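You operate a simulated robot arm through the tools that you are given. There is no shell and no other tool.

Carry out the task below with a simulated robot arm. There is one attempt and no reset: what you move stays moved.

## Task
Fill the unit to about FULL, open the red wheel, start the pump.
Fine: blue lid open while FILL is held, shut after; wheel fully open before the pump.

Only the result counts: the job must be done as asked and must still hold three seconds after the hand-in. Knocking over, shifting, dropping, spilling or breaking anything else fails it. A push-on lid holds only when it is set on centred and level and pressed home; a screw cap is set on level and turned clockwise until tight.

## Robot
A 6-joint arm with a two-finger parallel gripper, fixed in place. Base frame: the origin is at the foot of the arm, x ahead of it, y to its left, z up; the work surface is at about z = 920. Lengths are in mm, angles in rad, forces in N, time in s.
With the tool pointing down near the work surface it reaches from about 580 to 940 mm from the base axis. Its first joint turns from -2.601 to 2.601 rad. Payload 3.43 kg.
Tool frame: the origin (TCP) lies between the finger pads and is the grasp point; the fingertips stand 34 mm ahead of it; z points along the fingers, y is the line along which they close. Largest opening 128 mm; finger width 24, thickness 12; the body of the gripper, 48 by 130 mm, starts 96 mm behind the TCP.
Orientation is that of the tool frame in the base frame, as [roll, pitch, yaw] about the fixed x, y, z axes, in that order (R = Rz(yaw) Ry(pitch) Rx(roll)). With the fingers straight down and closing along the base's y, the tool's x points along the base's -x, its y along +y and its z along -z.

## Interface
- The arm moves only by the tool move_arm. Its arguments are lists of equal length, an entry for each row: "delta_rot": the turn, a rotation vector about the tool's x, y, z in rad, a list of three; "travel": the shift along the tool's x, y, z in mm, a list of three; "fingers": the gripper command, from -1 (fully open) to 1 (shut), values between in proportion. In form: {"delta_rot": [[wx, wy, wz], ...], "travel": [[dx, dy, dz], ...], "fingers": [fingers, ...]}. A call has 1 to 20 rows; each row is the pose to reach, as a shift and turn from the pose commanded when the call began, along the tool's axes at that moment. A row lasts 0.2 s, in which the tool goes at most 50 mm and 0.15 rad; a call with a longer step from one row to the next is refused whole, and so is a gripper value outside its range. A pose out of reach is approached as far as the arm can. The call stops where the force on the tool passes 40 N (or 10 N more than at its start, if that is more) or the arm is blocked; 0.2 s more then pass. The fingers move at their own pace (about 108 mm/s each) and stop on an object; they squeeze with about 36 N. The grip force told is the motor's: it shows also when the fingers shut on nothing. Time passes only in rows, and 0.2 s behind the last, so rows that repeat a pose let the fingers close. The reply holds the time, the measured pose of the TCP, the force on the tool along the base axes, the opening and the grip force, in the units named above and with some noise, with the torque about the TCP (base axes, N m) and any sound that the robot's microphone picked up, and new pictures: "views" is both (left out), scene, wrist or none.
- Cameras (640 x 400 px; columns grow to the right, rows downward): "scene" is fixed at [218.7, -649.1, 1650.7]; the picture's right is [-0.35, -0.94, 0.00], its down [-0.72, 0.27, -0.64] and it looks along [0.60, -0.23, -0.77] (base axes); focal length 214 px, centre (320, 200). "wrist" rides on the gripper at [76, -11, -160] in the tool frame; the picture's right is [0.15, 0.99, 0.00], its down [-0.88, 0.13, -0.46] and it looks along [-0.45, 0.07, 0.89] (tool axes); focal length 234 px, centre (320, 200). There is no depth. A picture from a camera that has moved, and an enlarged one, comes with that camera's place and axes in the base frame and with its lens.
- slide_trunk(by): slides the trunk up (or, below 0, down) by that many mm; the arm rides with it, the base frame stays. It gives what a move gives, with no picture.
- close_up(camera, box): a new picture of the part [left, top, right, bottom] of that camera's present view, enlarged. The clock stands still meanwhile.
- finish_job(): hands the job in; it is judged then, once.

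Nothing tells you positions but the pictures and the camera data. Unless the task says otherwise, let go and move clear before handing in.

The tools are called after "Call:" by a JSON object that holds its "api" and its "payload". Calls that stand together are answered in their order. move_arm: Moves the arm, as the interface text tells. Its arguments: {"type":"object","properties":{"delta_rot":{"type":"array"},"travel":{"type":"array"},"fingers":{"type":"array"},"views":{"type":"string","enum":["both","scene","wrist","none"]}},"required":["delta_rot","travel","fingers"]} The other tools are called the same way: slide_trunk (by) slides the trunk up or down; close_up (camera, box) takes an enlarged picture of a part of a camera's view; finish_job () hands the job in.

At the start:

```text
time_s: 0.0
eef_pos: [648.9, -504.4, 1305.5]
tcp_rot: [-3.14, 0.001, -3.139]
ft_force: [-0.1, 0.0, 0.3]
moment: [0.0, 0.01, 0.01]
opening: 128.1
finger_force: 0.1
trunk travel left (down, up): [-675.0, 35.0]
```

scene: 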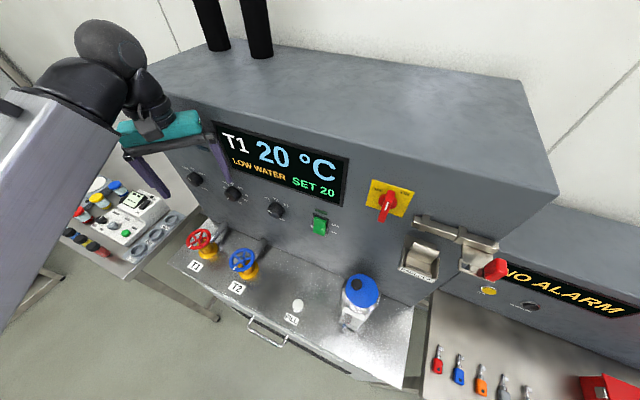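
wrist: 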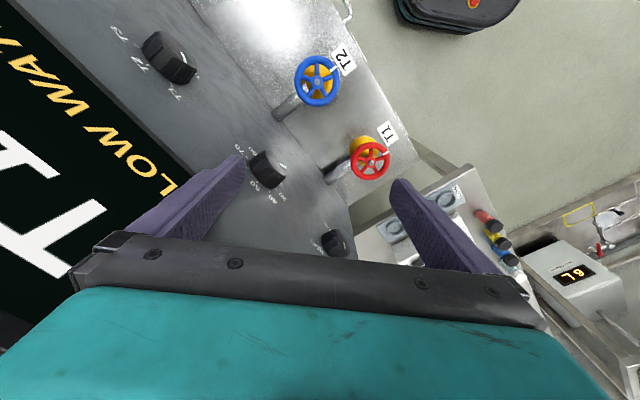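

I see a grey unit with a display reading "LOW WATER", three dark knobs, a green switch, a yellow/red rotary main switch, red and blue valve wheels (T1, T2), a FILL button and a blue-lidded filler. I'll look closer before I move anything.

Call:
{"api": "close_up", "payload": {"camera": "scene", "box": [160, 200, 320, 300]}}

Call:
{"api": "close_up", "payload": {"camera": "scene", "box": [260, 240, 420, 340]}}

Call:
{"api": "close_up", "payload": {"camera": "scene", "box": [180, 120, 340, 220]}}

Call:
{"api": "close_up", "payload": {"camera": "scene", "box": [340, 160, 540, 300]}}

```text
4.00 times, centred on (240, 250) of scene
camera zoom: at [218.7, -649.1, 1650.7], right [-0.35, -0.94, 0.0], down [-0.72, 0.27, -0.64], along [0.6, -0.23, -0.77], focal length 858 px, centre (640, 0)
```

zoom: 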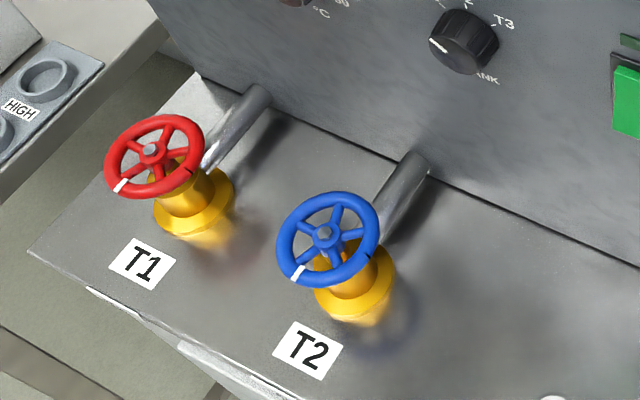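

```text
4.00 times, centred on (340, 290) of scene
camera zoom: at [218.7, -649.1, 1650.7], right [-0.35, -0.94, 0.0], down [-0.72, 0.27, -0.64], along [0.6, -0.23, -0.77], focal length 858 px, centre (240, -160)
```

zoom: 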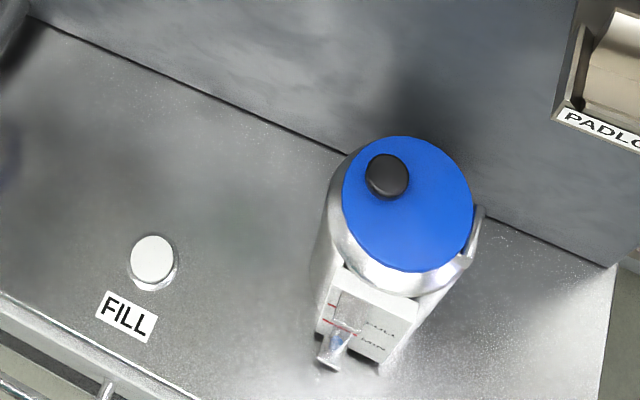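

```text
4.00 times, centred on (260, 170) of scene
camera zoom: at [218.7, -649.1, 1650.7], right [-0.35, -0.94, 0.0], down [-0.72, 0.27, -0.64], along [0.6, -0.23, -0.77], focal length 858 px, centre (560, 320)
```

zoom: 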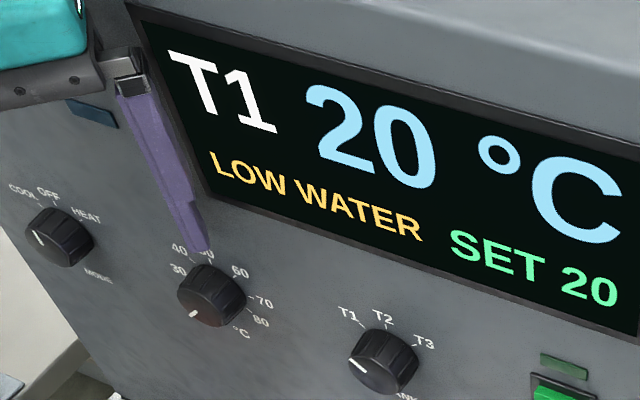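

```text
2.86 times, centred on (440, 230) of scene
camera zoom: at [218.7, -649.1, 1650.7], right [-0.35, -0.94, 0.0], down [-0.72, 0.27, -0.64], along [0.6, -0.23, -0.77], focal length 613 px, centre (-23, 114)
```

zoom: 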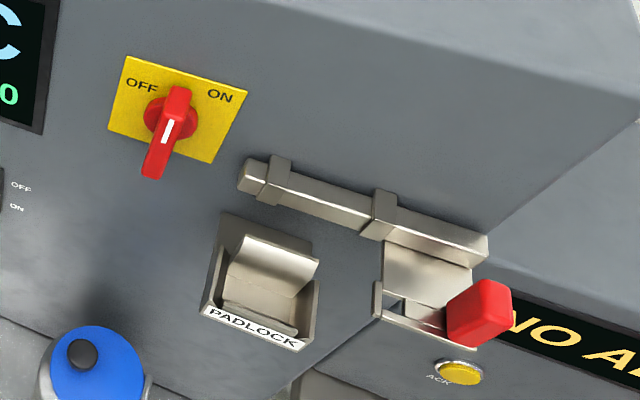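

The display is lit, so the unit has power. I'll zoom in on the green rocker, the main switch, the sight glass and the lid.

Call:
{"api": "close_up", "payload": {"camera": "scene", "box": [296, 195, 360, 235]}}

Call:
{"api": "close_up", "payload": {"camera": "scene", "box": [328, 265, 392, 335]}}

Call:
{"api": "close_up", "payload": {"camera": "scene", "box": [180, 220, 220, 270]}}

Call:
{"api": "close_up", "payload": {"camera": "wrist", "box": [320, 120, 420, 190]}}

Call:
{"api": "close_up", "payload": {"camera": "wrist", "box": [220, 20, 420, 150]}}

```text
10.00 times, centred on (328, 215) of scene
camera zoom: at [218.7, -649.1, 1650.7], right [-0.35, -0.94, 0.0], down [-0.72, 0.27, -0.64], along [0.6, -0.23, -0.77], focal length 2145 px, centre (240, 50)
```

zoom: 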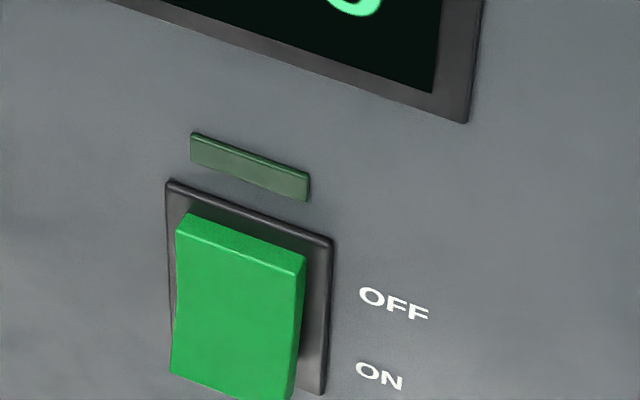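

```text
5.71 times, centred on (360, 300) of scene
camera zoom: at [218.7, -649.1, 1650.7], right [-0.35, -0.94, 0.0], down [-0.72, 0.27, -0.64], along [0.6, -0.23, -0.77], focal length 1226 px, centre (91, -371)
```

zoom: 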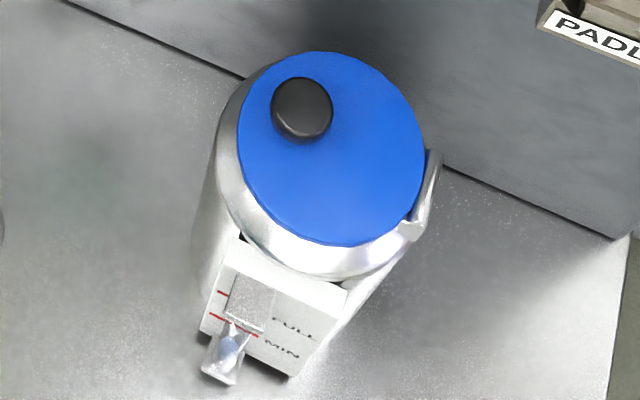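

```text
8.00 times, centred on (200, 245) of scene
camera zoom: at [218.7, -649.1, 1650.7], right [-0.35, -0.94, 0.0], down [-0.72, 0.27, -0.64], along [0.6, -0.23, -0.77], focal length 1716 px, centre (1280, -160)
```

zoom: 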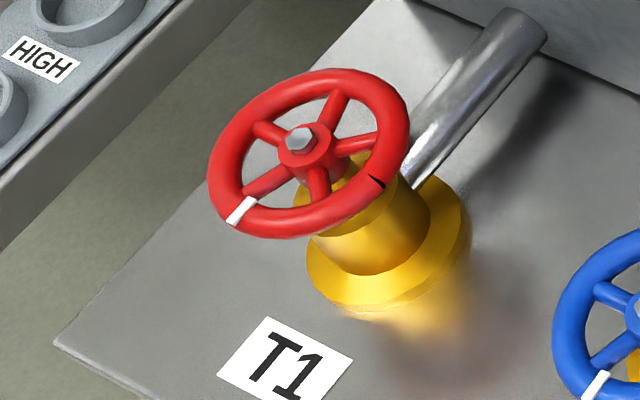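

```text
5.71 times, centred on (370, 155) of wrist
camera zoom: at [571.7, -515.1, 1465.0], right [-0.15, 0.99, 0.0], down [0.88, 0.13, 0.46], along [0.45, 0.07, -0.89], focal length 1338 px, centre (34, 457)
```

zoom: 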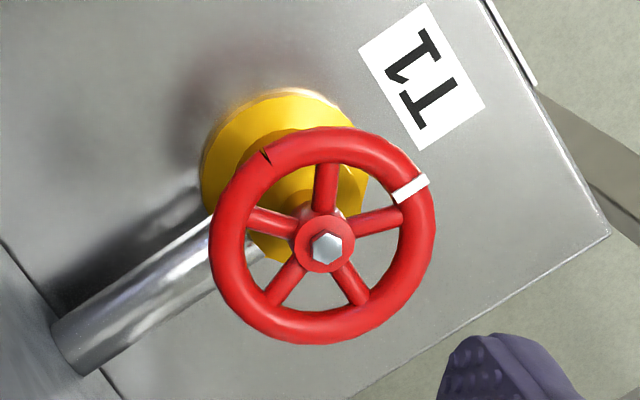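

```text
3.08 times, centred on (320, 85) of wrist
camera zoom: at [571.7, -515.1, 1465.0], right [-0.15, 0.99, 0.0], down [0.88, 0.13, 0.46], along [0.45, 0.07, -0.89], focal length 720 px, centre (320, 554)
```

zoom: 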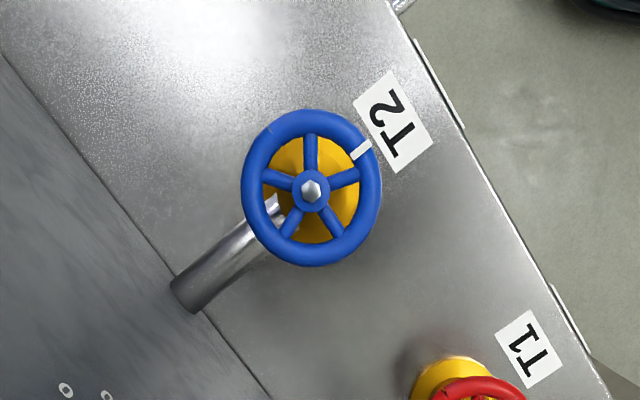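

I'll check the main switch, the rocker's surroundings and the knobs in more detail.

Call:
{"api": "close_up", "payload": {"camera": "scene", "box": [360, 170, 424, 230]}}

Call:
{"api": "close_up", "payload": {"camera": "scene", "box": [296, 200, 360, 250]}}

Call:
{"api": "close_up", "payload": {"camera": "scene", "box": [335, 260, 395, 300]}}

Call:
{"api": "close_up", "payload": {"camera": "scene", "box": [335, 295, 385, 340]}}

Call:
{"api": "close_up", "payload": {"camera": "scene", "box": [50, 160, 210, 280]}}

Call:
{"api": "close_up", "payload": {"camera": "scene", "box": [420, 260, 640, 400]}}

```text
6.67 times, centred on (392, 200) of scene
camera zoom: at [218.7, -649.1, 1650.7], right [-0.35, -0.94, 0.0], down [-0.72, 0.27, -0.64], along [0.6, -0.23, -0.77], focal length 1430 px, centre (-160, 200)
```

zoom: 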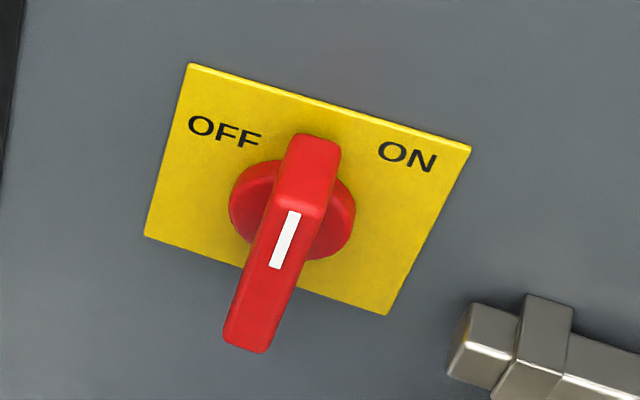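

```text
8.00 times, centred on (328, 225) of scene
camera zoom: at [218.7, -649.1, 1650.7], right [-0.35, -0.94, 0.0], down [-0.72, 0.27, -0.64], along [0.6, -0.23, -0.77], focal length 1716 px, centre (256, 0)
```

zoom: 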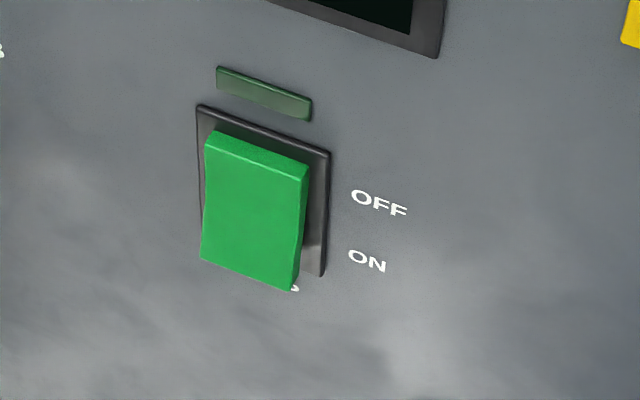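

```text
10.00 times, centred on (365, 280) of scene
camera zoom: at [218.7, -649.1, 1650.7], right [-0.35, -0.94, 0.0], down [-0.72, 0.27, -0.64], along [0.6, -0.23, -0.77], focal length 2145 px, centre (-130, -600)
```

zoom: 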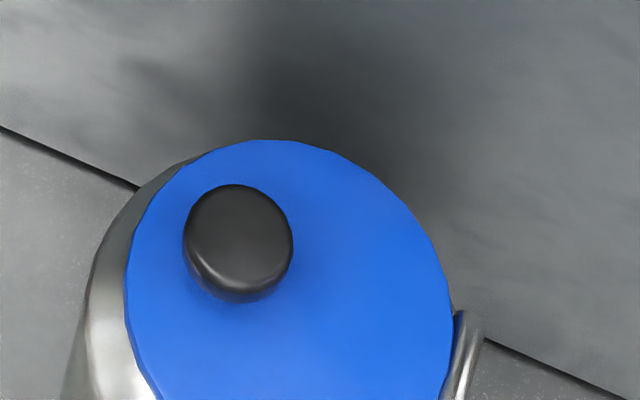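

```text
8.89 times, centred on (360, 318) of scene
camera zoom: at [218.7, -649.1, 1650.7], right [-0.35, -0.94, 0.0], down [-0.72, 0.27, -0.64], along [0.6, -0.23, -0.77], focal length 1906 px, centre (-36, -844)
```

zoom: 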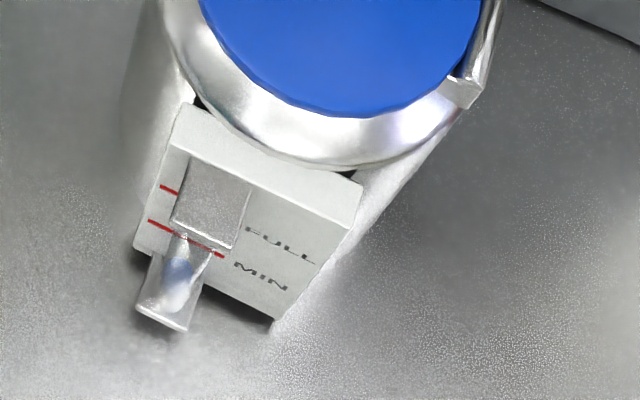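

```text
3.33 times, centred on (130, 220) of scene
camera zoom: at [218.7, -649.1, 1650.7], right [-0.35, -0.94, 0.0], down [-0.72, 0.27, -0.64], along [0.6, -0.23, -0.77], focal length 715 px, centre (953, 133)
```

zoom: 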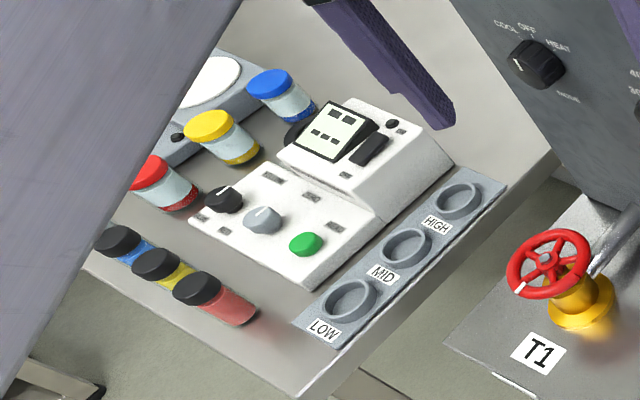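

```text
2.86 times, centred on (530, 330) of scene
camera zoom: at [218.7, -649.1, 1650.7], right [-0.35, -0.94, 0.0], down [-0.72, 0.27, -0.64], along [0.6, -0.23, -0.77], focal length 613 px, centre (-280, -171)
```

zoom: 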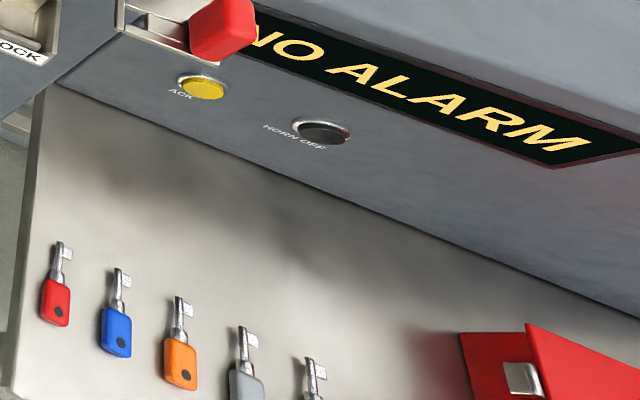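

The deck is at z≈920 and the panel runs diagonally, facing (-0.72, +0.69). The red wheel hub is at about (700,-394,1020), and the lidded filler is at about (346,-818), with its height still unknown. I'll move the hand over the filler and turn it to match the panel for a second view.

Call:
{"api": "move_arm", "payload": {"delta_rot": [[0, 0, 0.0766], [0, 0, 0.153], [0, 0, 0.23], [0, 0, 0.306], [0, 0, 0.383], [0, 0, 0.46], [0, 0, 0.536], [0, 0, 0.613], [0, 0, 0.689], [0, 0, 0.766]], "travel": [[33, -23, 0], [66, -45, 0], [99, -68, 0], [132, -90, 0], [165, -113, 0], [197, -136, 0], [230, -158, 0], [263, -181, 0], [296, -203, 0], [329, -226, 0]], "fingers": [-1, -1, -1, -1, -1, -1, -1, -1, -1, -1]}}

```text
time_s: 2.2
eef_pos: [321.0, -734.0, 1306.6]
tcp_rot: [-3.14, -0.001, 2.381]
ft_force: [-21.6, -17.2, 10.5]
moment: [3.55, -3.13, 2.34]
opening: 128.1
finger_force: 0.0
trunk travel left (down, up): [-675.0, 35.0]
camera wrist: at [256.7, -688.0, 1465.1], right [0.58, 0.82, 0.0], down [0.73, -0.51, 0.46], along [0.37, -0.26, -0.89], focal length 234 px, centre (320, 200)
```

scene: 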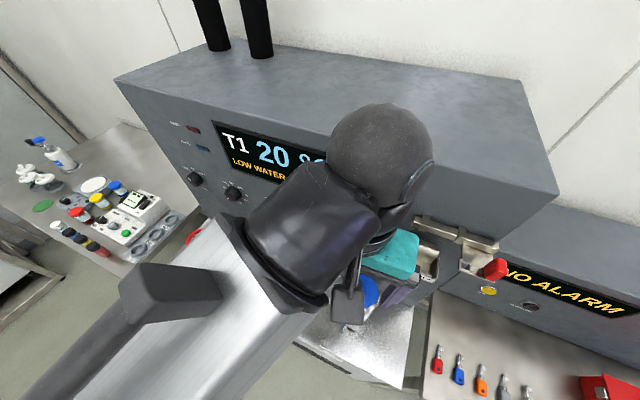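
wrist: 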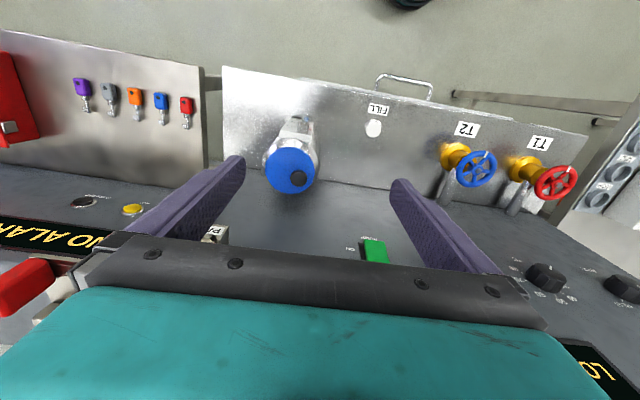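

The hand reports about 28 N here, so it may be touching something such as the panel fittings. I'll look closely before moving again.

Call:
{"api": "close_up", "payload": {"camera": "scene", "box": [310, 190, 470, 340]}}

Call:
{"api": "close_up", "payload": {"camera": "wrist", "box": [0, 180, 240, 330]}}

Call:
{"api": "close_up", "payload": {"camera": "wrist", "box": [200, 100, 440, 270]}}

```text
2.67 times, centred on (390, 265) of scene
camera zoom: at [218.7, -649.1, 1650.7], right [-0.35, -0.94, 0.0], down [-0.72, 0.27, -0.64], along [0.6, -0.23, -0.77], focal length 572 px, centre (133, 27)
```

zoom: 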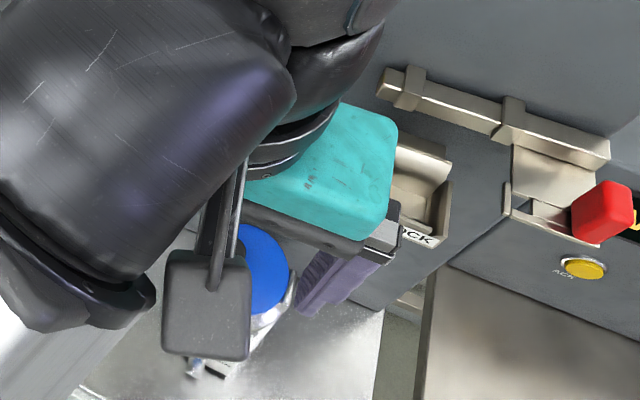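

```text
2.67 times, centred on (120, 255) of wrist
camera zoom: at [256.7, -688.0, 1465.1], right [0.58, 0.82, 0.0], down [0.73, -0.51, 0.46], along [0.37, -0.26, -0.89], focal length 624 px, centre (853, 53)
```

zoom: 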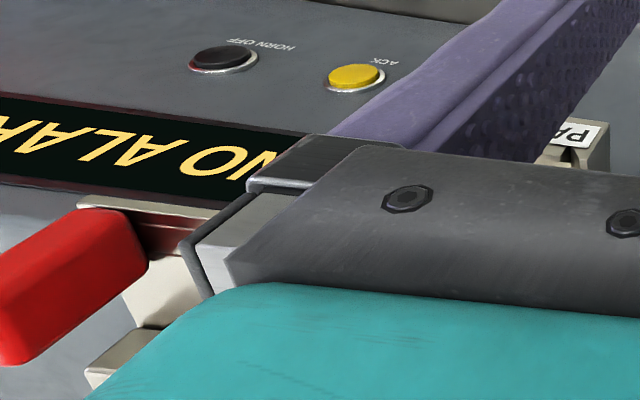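

```text
2.35 times, centred on (320, 185) of wrist
camera zoom: at [256.7, -688.0, 1465.1], right [0.58, 0.82, 0.0], down [0.73, -0.51, 0.46], along [0.37, -0.26, -0.89], focal length 551 px, centre (320, 235)
```

zoom: 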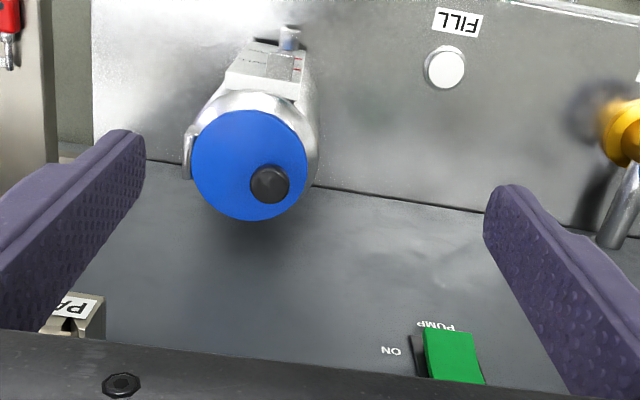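

The label under the green rocker reads PUMP. By my estimate the hand is still about 140 mm off the panel, so I'll hold still for a moment to see whether that force is real or only settling.

Call:
{"api": "move_arm", "payload": {"delta_rot": [[0, 0, 0], [0, 0, 0]], "travel": [[0, 0, 0], [0, 0, 0]], "fingers": [-1, -1], "views": "none"}}

```text
time_s: 2.8
eef_pos: [321.1, -731.3, 1305.4]
tcp_rot: [-3.141, 0.001, 2.381]
ft_force: [-20.3, -26.9, 8.4]
moment: [5.03, -2.87, 2.84]
opening: 128.0
finger_force: 0.0
trunk travel left (down, up): [-675.0, 35.0]
```

The force line passes right through the wrist camera mount, which is pressing on the arm's own forearm and not on the unit. I'll yaw back about 0.4 rad to free it.

Call:
{"api": "move_arm", "payload": {"delta_rot": [[0, 0, -0.14], [0, 0, -0.28], [0, 0, -0.42]], "travel": [[0, 0, 0], [0, 0, 0], [0, 0, 0]], "fingers": [-1, -1, -1]}}

```text
time_s: 3.6
eef_pos: [320.9, -730.4, 1305.3]
tcp_rot: [-3.141, 0.001, 2.797]
ft_force: [0.8, 0.0, -0.1]
moment: [-0.03, 0.0, -0.04]
opening: 127.9
finger_force: 0.2
trunk travel left (down, up): [-675.0, 35.0]
camera wrist: at [244.2, -715.6, 1465.0], right [0.2, 0.98, 0.0], down [0.87, -0.17, 0.46], along [0.45, -0.09, -0.89], focal length 234 px, centre (320, 200)
```

scene: 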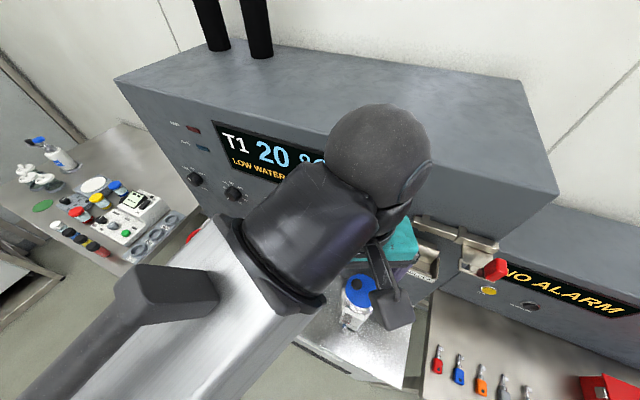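
wrist: 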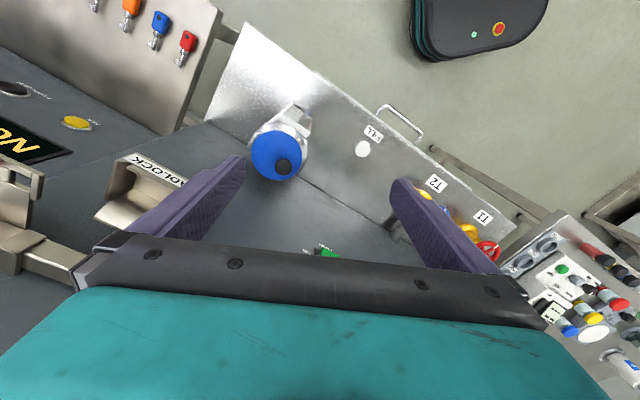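

The contact is gone. Now I'll take close-ups of the filler, FILL button and rocker from this viewpoint to triangulate them.

Call:
{"api": "close_up", "payload": {"camera": "wrist", "box": [230, 90, 330, 190]}}

Call:
{"api": "close_up", "payload": {"camera": "wrist", "box": [300, 110, 420, 190]}}

Call:
{"api": "close_up", "payload": {"camera": "scene", "box": [330, 250, 420, 340]}}

```text
4.00 times, centred on (280, 140) of wrist
camera zoom: at [244.2, -715.6, 1465.0], right [0.2, 0.98, 0.0], down [0.87, -0.17, 0.46], along [0.45, -0.09, -0.89], focal length 937 px, centre (480, 440)
```

zoom: 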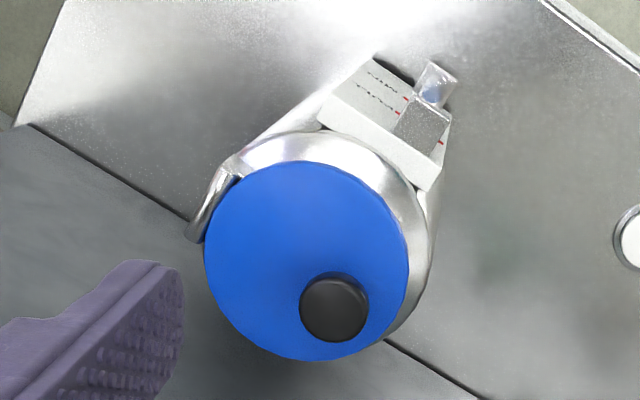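

```text
5.00 times, centred on (360, 150) of wrist
camera zoom: at [244.2, -715.6, 1465.0], right [0.2, 0.98, 0.0], down [0.87, -0.17, 0.46], along [0.45, -0.09, -0.89], focal length 1171 px, centre (120, 450)
```

zoom: 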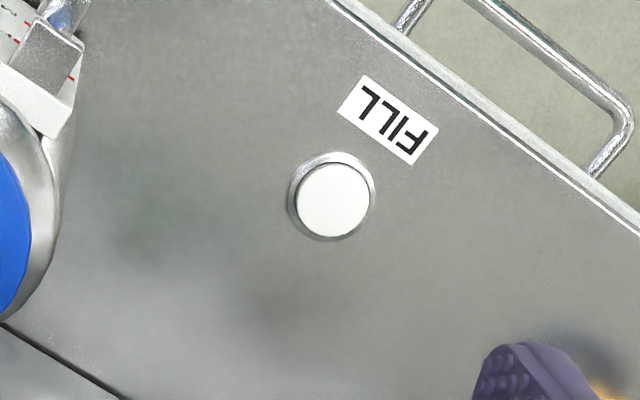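

```text
4.44 times, centred on (375, 295) of scene
camera zoom: at [218.7, -649.1, 1650.7], right [-0.35, -0.94, 0.0], down [-0.72, 0.27, -0.64], along [0.6, -0.23, -0.77], focal length 953 px, centre (76, -222)
```

zoom: 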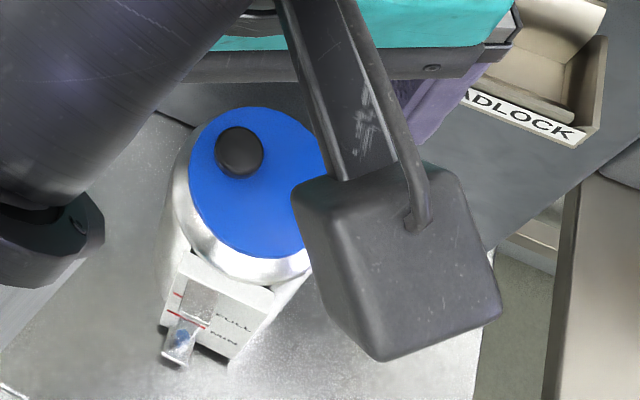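

The hand is free now. The lid is hinged on its right side, with the hinge axis pointing out of the panel and the black knob on the left. The main switch sits right above the filler, so I'll come in at a slant from the front; the first step is to tilt the tool about 65° in free space.

Call:
{"api": "move_arm", "payload": {"delta_rot": [[0, -0.142, 0], [0, -0.284, 0], [0, -0.426, 0], [0, -0.568, 0], [0, -0.71, 0], [0, -0.852, 0], [0, -0.994, 0], [0, -1.134, 0]], "travel": [[0, 0, 0], [0, 0, 0], [0, 0, 0], [0, 0, 0], [0, 0, 0], [0, 0, 0], [0, 0, 0], [0, 0, 0]], "fingers": [-1, -1, -1, -1, -1, -1, -1, -1]}}

```text
time_s: 5.4
eef_pos: [321.4, -730.4, 1306.0]
tcp_rot: [-3.141, 1.136, 2.798]
ft_force: [-0.2, 0.2, 0.3]
moment: [0.0, -0.03, -0.01]
opening: 128.0
finger_force: 0.0
trunk travel left (down, up): [-675.0, 35.0]
camera wrist: at [148.6, -681.4, 1303.7], right [0.28, 0.95, -0.13], down [0.0, 0.14, 0.99], along [0.96, -0.27, 0.03], focal length 234 px, centre (320, 200)
```

scene: 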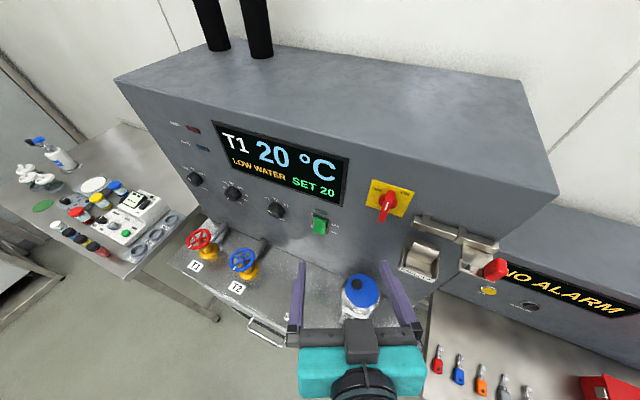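
wrist: 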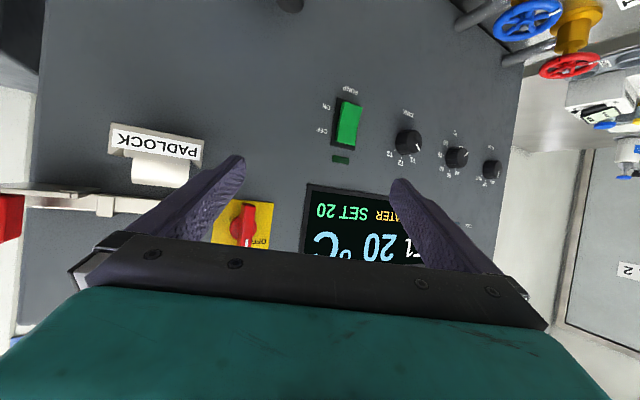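

The tilt went cleanly and the scene camera now has a clear view. Next I'll square up to the panel and lower to a standoff in front of the filler, which gives a side-on view of the lid.

Call:
{"api": "move_arm", "payload": {"delta_rot": [[0.065, 0, 0.03], [0.129, 0, 0.06], [0.194, 0, 0.0905], [0.259, 0, 0.121], [0.323, 0, 0.151], [0.388, 0, 0.181]], "travel": [[25, 1.4, -2], [50, 2.7, -4], [76, 4.1, -6], [101, 5.5, -8], [126, 6.8, -10], [151.4, 8.2, -12.3]], "fingers": [-1, -1, -1, -1, -1, -1]}}

```text
time_s: 6.8
eef_pos: [252.3, -697.4, 1172.5]
tcp_rot: [-3.139, 1.133, 2.368]
ft_force: [0.0, 0.8, -0.5]
moment: [0.0, 0.0, 0.01]
opening: 127.9
finger_force: 0.0
trunk travel left (down, up): [-675.0, 35.0]
camera wrist: at [115.9, -582.2, 1171.6], right [0.65, 0.75, -0.13], down [0.06, 0.12, 0.99], along [0.76, -0.65, 0.03], focal length 234 px, centre (320, 200)
```

scene: 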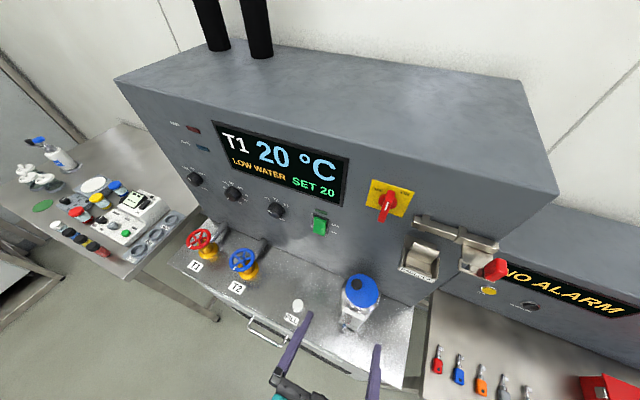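
wrist: 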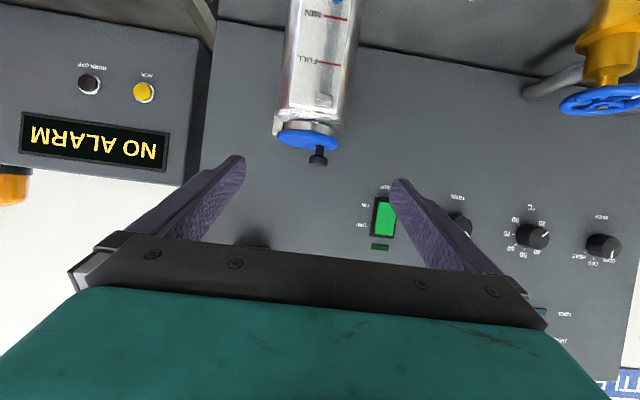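

Now I have a clean frontal (upside-down) view of the filler, with the lid, knob and level gauge all visible. I'll zoom in.

Call:
{"api": "close_up", "payload": {"camera": "wrist", "box": [260, 0, 380, 175]}}

Call:
{"api": "close_up", "payload": {"camera": "wrist", "box": [260, 100, 350, 175]}}

Call:
{"api": "close_up", "payload": {"camera": "scene", "box": [330, 265, 395, 340]}}

Call:
{"api": "close_up", "payload": {"camera": "wrist", "box": [350, 170, 430, 260]}}

```text
2.29 times, centred on (320, 88) of wrist
camera zoom: at [115.9, -582.2, 1171.6], right [0.65, 0.75, -0.13], down [0.06, 0.12, 0.99], along [0.76, -0.65, 0.03], focal length 535 px, centre (320, 457)
```

zoom: 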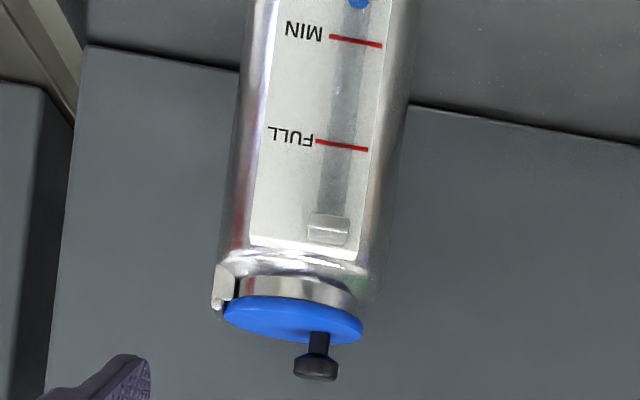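

```text
5.33 times, centred on (305, 138) of wrist
camera zoom: at [115.9, -582.2, 1171.6], right [0.65, 0.75, -0.13], down [0.06, 0.12, 0.99], along [0.76, -0.65, 0.03], focal length 1249 px, centre (400, 533)
```

zoom: 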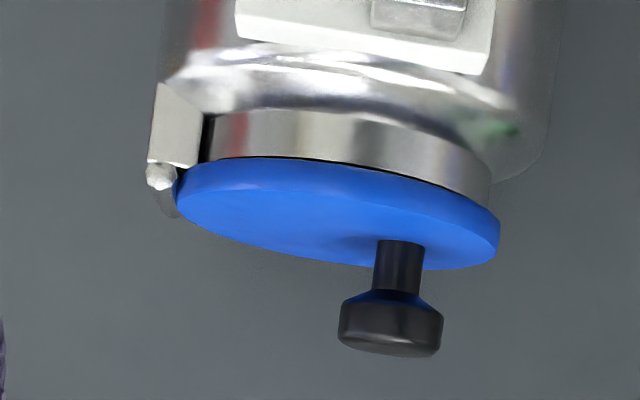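

```text
5.33 times, centred on (362, 302) of scene
camera zoom: at [218.7, -649.1, 1650.7], right [-0.35, -0.94, 0.0], down [-0.72, 0.27, -0.64], along [0.6, -0.23, -0.77], focal length 1144 px, centre (93, -347)
```

zoom: 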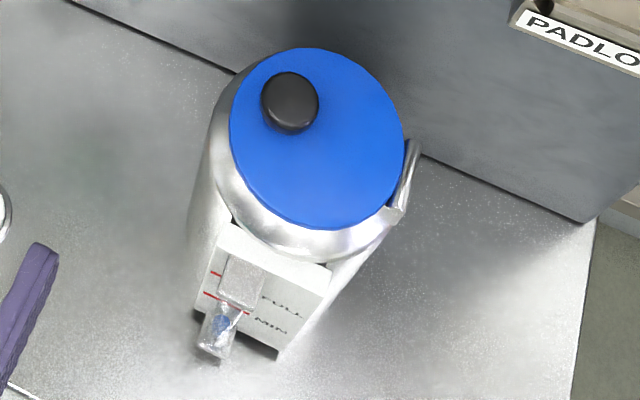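

```text
4.44 times, centred on (390, 215) of wrist
camera zoom: at [115.9, -582.2, 1171.6], right [0.65, 0.75, -0.13], down [0.06, 0.12, 0.99], along [0.76, -0.65, 0.03], focal length 1041 px, centre (9, 133)
```

zoom: 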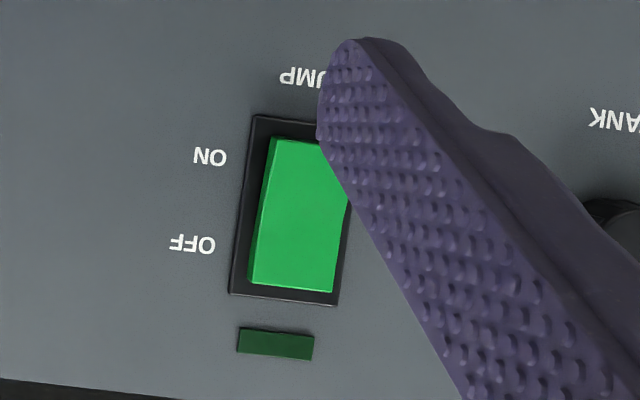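

The knob is a small mushroom: the head centre is at about (353,-795,1131), the lid top at z≈1109, and the hinge pin lies about 65 mm to the right of the knob. The float is at MIN. I'll narrow the fingers and advance to about 40 mm short of the knob.

Call:
{"api": "move_arm", "payload": {"delta_rot": [[0, 0, 0], [0, 0, 0], [0, 0, 0], [0, 0, 0]], "travel": [[-12, 0.2, 20], [-25, 0.5, 45], [-25, 0.5, 70], [-25, 0.5, 85]], "fingers": [0.06, 0.06, 0.06, 0.06]}}

```text
time_s: 7.8
eef_pos: [313.9, -758.7, 1160.1]
tcp_rot: [-3.141, 1.135, 2.372]
ft_force: [-0.4, -0.2, 0.7]
moment: [-0.02, -0.02, 0.03]
opening: 60.3
finger_force: 0.1
trunk travel left (down, up): [-675.0, 35.0]
camera wrist: at [179.0, -643.1, 1159.1], right [0.65, 0.75, -0.13], down [0.06, 0.12, 0.99], along [0.76, -0.65, 0.03], focal length 234 px, centre (320, 200)
```

scene: 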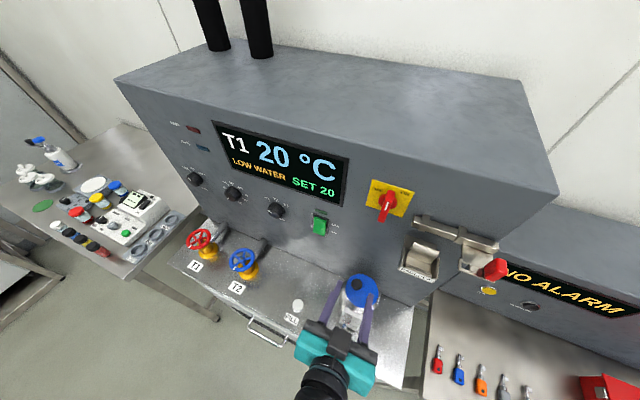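
wrist: 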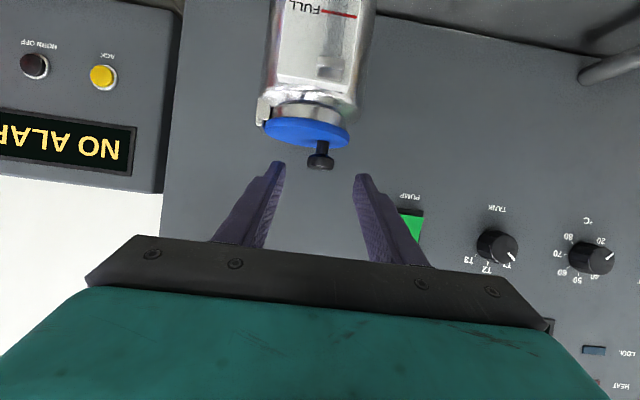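

Call:
{"api": "close_up", "payload": {"camera": "wrist", "box": [240, 90, 400, 190]}}

Call:
{"api": "close_up", "payload": {"camera": "scene", "box": [320, 260, 400, 340]}}

```text
4.00 times, centred on (320, 140) of wrist
camera zoom: at [179.0, -643.1, 1159.1], right [0.65, 0.75, -0.13], down [0.06, 0.12, 0.99], along [0.76, -0.65, 0.03], focal length 937 px, centre (320, 440)
```

zoom: 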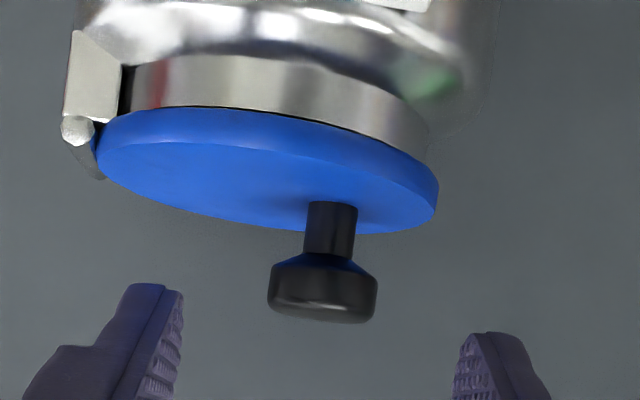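

```text
5.00 times, centred on (360, 300) of scene
camera zoom: at [218.7, -649.1, 1650.7], right [-0.35, -0.94, 0.0], down [-0.72, 0.27, -0.64], along [0.6, -0.23, -0.77], focal length 1072 px, centre (120, -300)
```

zoom: 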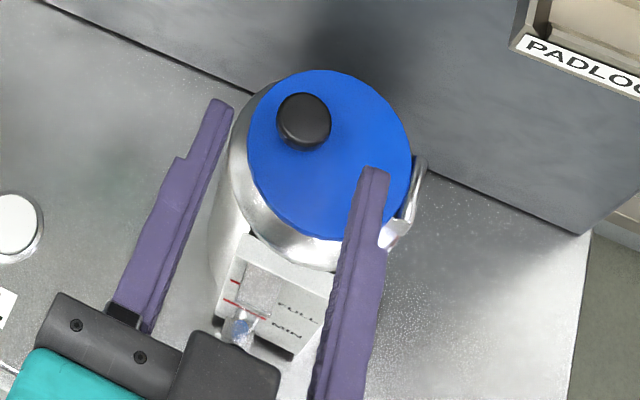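

The head is centred between the fingers. I'll advance the last 40 mm and check before closing.

Call:
{"api": "move_arm", "payload": {"delta_rot": [[0, 0, 0], [0, 0, 0], [0, 0, 0]], "travel": [[0, 0, 15], [0, 0, 30], [0, 0, 39.5]], "fingers": [0.06, 0.06, 0.06]}}

Call:
{"api": "close_up", "payload": {"camera": "wrist", "box": [240, 100, 400, 210]}}

Call:
{"api": "close_up", "payload": {"camera": "scene", "box": [320, 260, 400, 340]}}

```text
time_s: 8.6
eef_pos: [341.1, -783.8, 1145.0]
tcp_rot: [-3.14, 1.136, 2.369]
ft_force: [0.0, 0.1, -0.5]
moment: [-0.02, 0.0, 0.02]
opening: 60.2
finger_force: 0.0
trunk travel left (down, up): [-675.0, 35.0]
camera wrist: at [205.3, -668.1, 1143.5], right [0.65, 0.75, -0.13], down [0.06, 0.12, 0.99], along [0.76, -0.65, 0.03], focal length 234 px, centre (320, 200)
```

scene: 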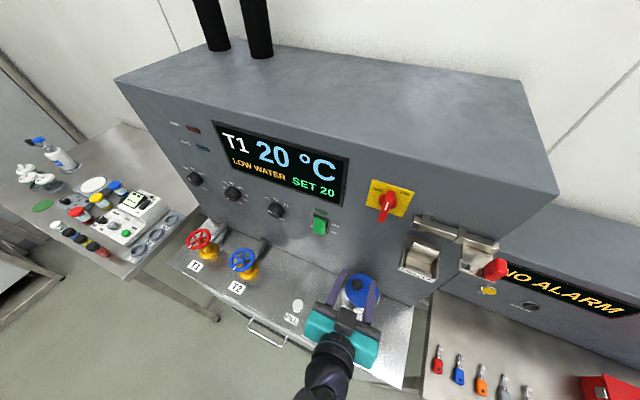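
wrist: 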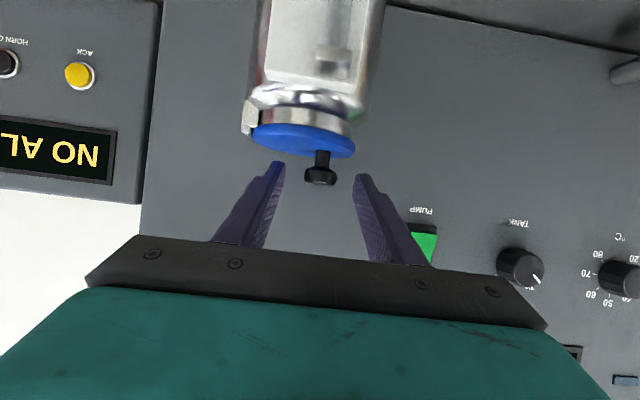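

```text
3.64 times, centred on (320, 155) of wrist
camera zoom: at [205.3, -668.1, 1143.5], right [0.65, 0.75, -0.13], down [0.06, 0.12, 0.99], along [0.76, -0.65, 0.03], focal length 852 px, centre (320, 364)
```

zoom: 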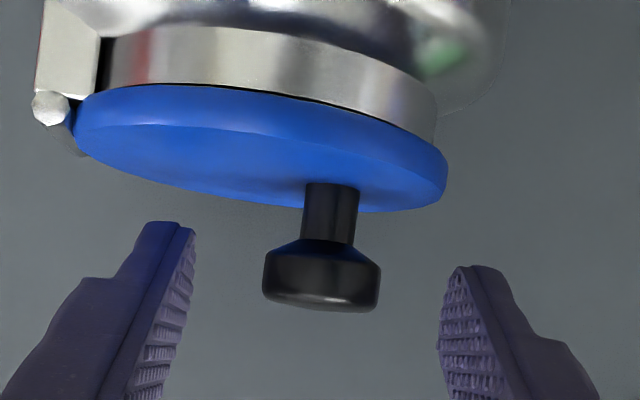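

```text
5.00 times, centred on (360, 300) of scene
camera zoom: at [218.7, -649.1, 1650.7], right [-0.35, -0.94, 0.0], down [-0.72, 0.27, -0.64], along [0.6, -0.23, -0.77], focal length 1072 px, centre (120, -300)
```

zoom: 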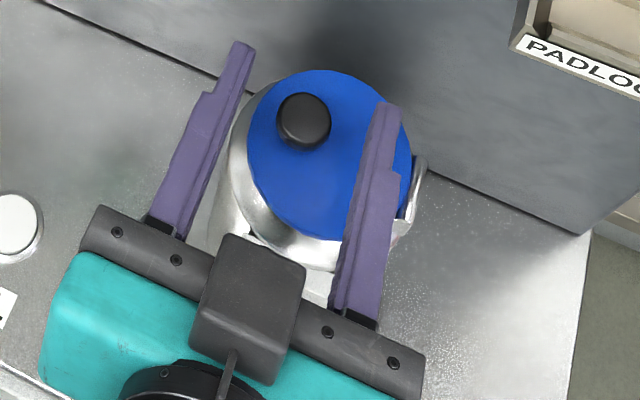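

The head sits about 12 mm inside the fingertips and between the pads. Closing the gripper on it now.

Call:
{"api": "move_arm", "payload": {"delta_rot": [[0, 0, 0], [0, 0, 0], [0, 0, 0]], "travel": [[0, 0, 0], [0, 0, 0], [0, 0, 0]], "fingers": [1, 1, 1], "views": "wrist"}}

Call:
{"api": "close_up", "payload": {"camera": "wrist", "box": [240, 100, 400, 210]}}

```text
time_s: 9.4
eef_pos: [340.9, -783.9, 1144.8]
tcp_rot: [-3.141, 1.134, 2.371]
ft_force: [-2.2, -3.1, 0.3]
moment: [-0.05, 0.13, -0.12]
opening: 24.9
finger_force: 45.2
trunk travel left (down, up): [-675.0, 35.0]
camera wrist: at [204.6, -668.5, 1143.5], right [0.65, 0.75, -0.13], down [0.06, 0.12, 0.99], along [0.76, -0.65, 0.03], focal length 234 px, centre (320, 200)
```

wrist: 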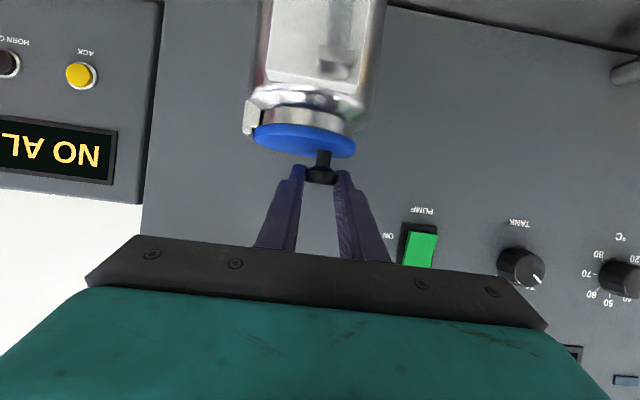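

```text
3.64 times, centred on (320, 155) of wrist
camera zoom: at [204.6, -668.5, 1143.5], right [0.65, 0.75, -0.13], down [0.06, 0.12, 0.99], along [0.76, -0.65, 0.03], focal length 852 px, centre (320, 364)
```

zoom: 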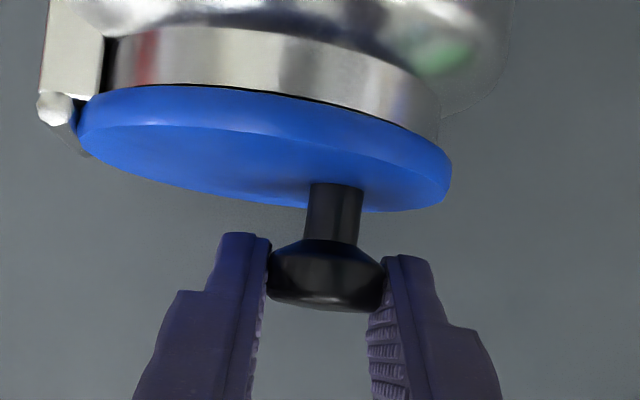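

Gripped: the opening holds at 24.9 mm with 45 N. I'll swing the knob up along the hinge arc (radius ≈65 mm about a pin ≈60 mm right and ≈25 mm below), turning the tool with it. The first 27° comes now.

Call:
{"api": "move_arm", "payload": {"delta_rot": [[-0.0509, 0, 0.1087], [-0.1017, 0, 0.2174], [-0.1526, 0, 0.3261], [-0.2035, 0, 0.4347]], "travel": [[-6.25, -5.1, -2.92], [-11.9, -11.0, -5.55], [-16.8, -17.7, -7.88], [-21.1, -24.9, -9.88]], "fingers": [1, 1, 1, 1]}}

Call:
{"api": "close_up", "payload": {"camera": "scene", "box": [320, 250, 410, 340]}}

Call:
{"api": "close_up", "payload": {"camera": "wrist", "box": [220, 80, 420, 210]}}

```text
time_s: 10.4
eef_pos: [323.7, -801.3, 1167.6]
tcp_rot: [2.252, 0.934, 1.589]
ft_force: [-1.9, -3.6, 4.3]
moment: [-0.5, 0.08, -0.05]
opening: 24.8
finger_force: 44.9
trunk travel left (down, up): [-675.0, 35.0]
camera wrist: at [188.6, -684.6, 1160.9], right [0.61, 0.72, 0.34], down [-0.27, -0.22, 0.94], along [0.74, -0.66, 0.06], focal length 234 px, centre (320, 200)
```

scene: 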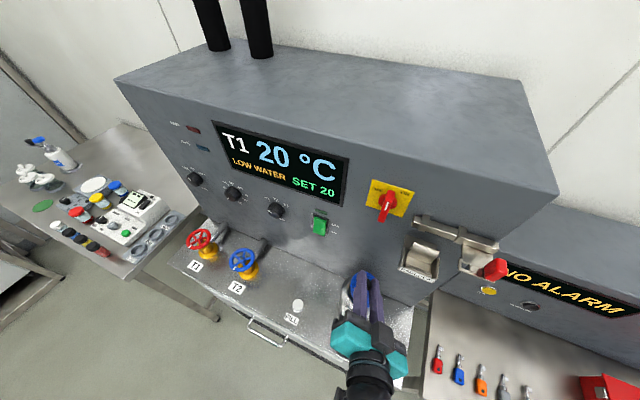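
wrist: 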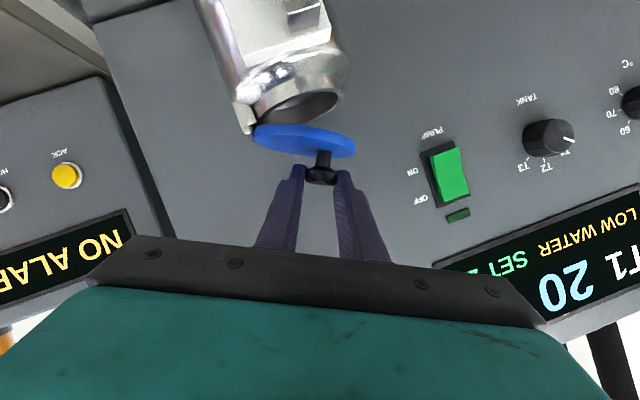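

```text
4.44 times, centred on (365, 295) of scene
camera zoom: at [218.7, -649.1, 1650.7], right [-0.35, -0.94, 0.0], down [-0.72, 0.27, -0.64], along [0.6, -0.23, -0.77], focal length 953 px, centre (120, -222)
```

zoom: 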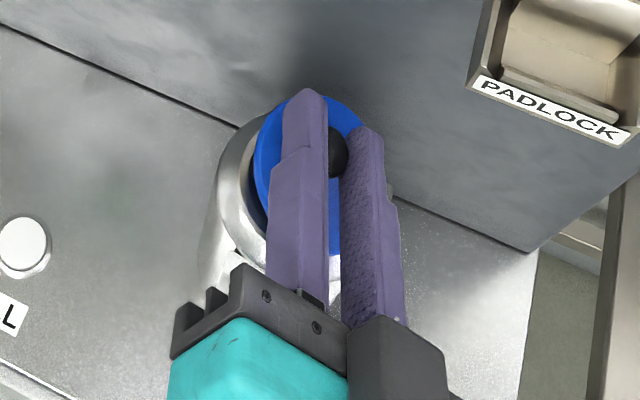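

```text
3.08 times, centred on (320, 145) of wrist
camera zoom: at [188.6, -684.6, 1160.9], right [0.61, 0.72, 0.34], down [-0.27, -0.22, 0.94], along [0.74, -0.66, 0.06], focal length 720 px, centre (320, 369)
```

zoom: 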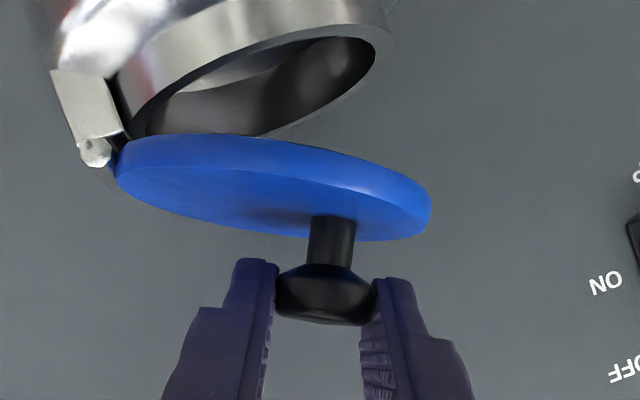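

The lid is following the arc with only a few newtons. A rigid turn about the hinge repeats identically in the tool frame, so I'll continue with the same pattern to about 69°.

Call:
{"api": "move_arm", "payload": {"delta_rot": [[-0.0509, 0, 0.1087], [-0.1017, 0, 0.2174], [-0.1526, 0, 0.3261], [-0.2035, 0, 0.4347], [-0.2543, 0, 0.5434], [-0.3052, 0, 0.6521]], "travel": [[-6.25, -5.1, -2.92], [-11.9, -11.0, -5.55], [-16.8, -17.7, -7.88], [-21.1, -24.9, -9.88], [-24.5, -32.6, -11.4], [-27.0, -40.7, -12.6]], "fingers": [1, 1, 1, 1, 1, 1]}}

Call:
{"api": "close_up", "payload": {"camera": "scene", "box": [320, 230, 430, 340]}}

Call:
{"api": "close_up", "payload": {"camera": "wrist", "box": [180, 60, 420, 210]}}

```text
time_s: 11.8
eef_pos: [289.4, -836.4, 1173.9]
tcp_rot: [1.734, 0.334, 1.265]
ft_force: [-5.9, 8.3, -6.8]
moment: [0.09, -0.03, 0.12]
opening: 25.1
finger_force: 45.4
trunk travel left (down, up): [-675.0, 35.0]
camera wrist: at [158.0, -715.3, 1163.5], right [0.29, 0.39, 0.87], down [-0.64, -0.6, 0.48], along [0.71, -0.7, 0.07], focal length 234 px, centre (320, 200)
```

scene: 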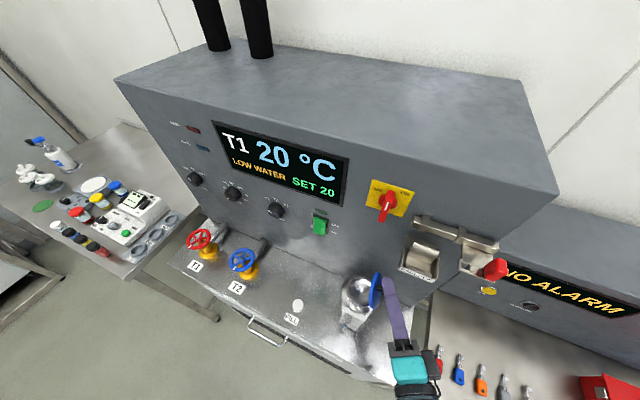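
wrist: 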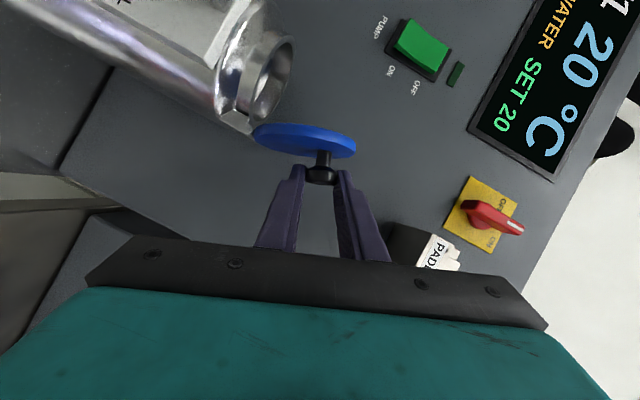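

```text
3.64 times, centred on (375, 285) of scene
camera zoom: at [218.7, -649.1, 1650.7], right [-0.35, -0.94, 0.0], down [-0.72, 0.27, -0.64], along [0.6, -0.23, -0.77], focal length 780 px, centre (120, -109)
```

zoom: 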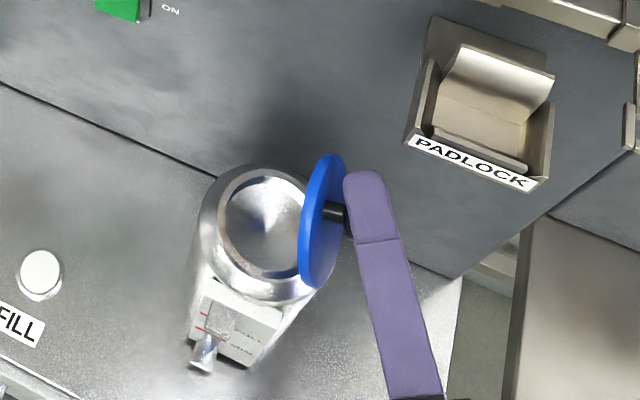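

```text
2.67 times, centred on (300, 135) of wrist
camera zoom: at [158.0, -715.3, 1163.5], right [0.29, 0.39, 0.87], down [-0.64, -0.6, 0.48], along [0.71, -0.7, 0.07], focal length 624 px, centre (373, 373)
```

zoom: 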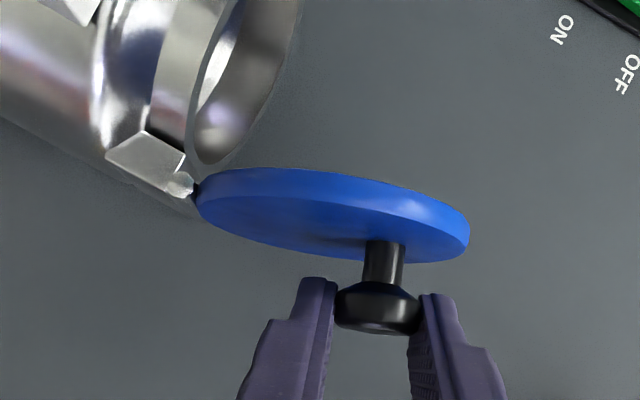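

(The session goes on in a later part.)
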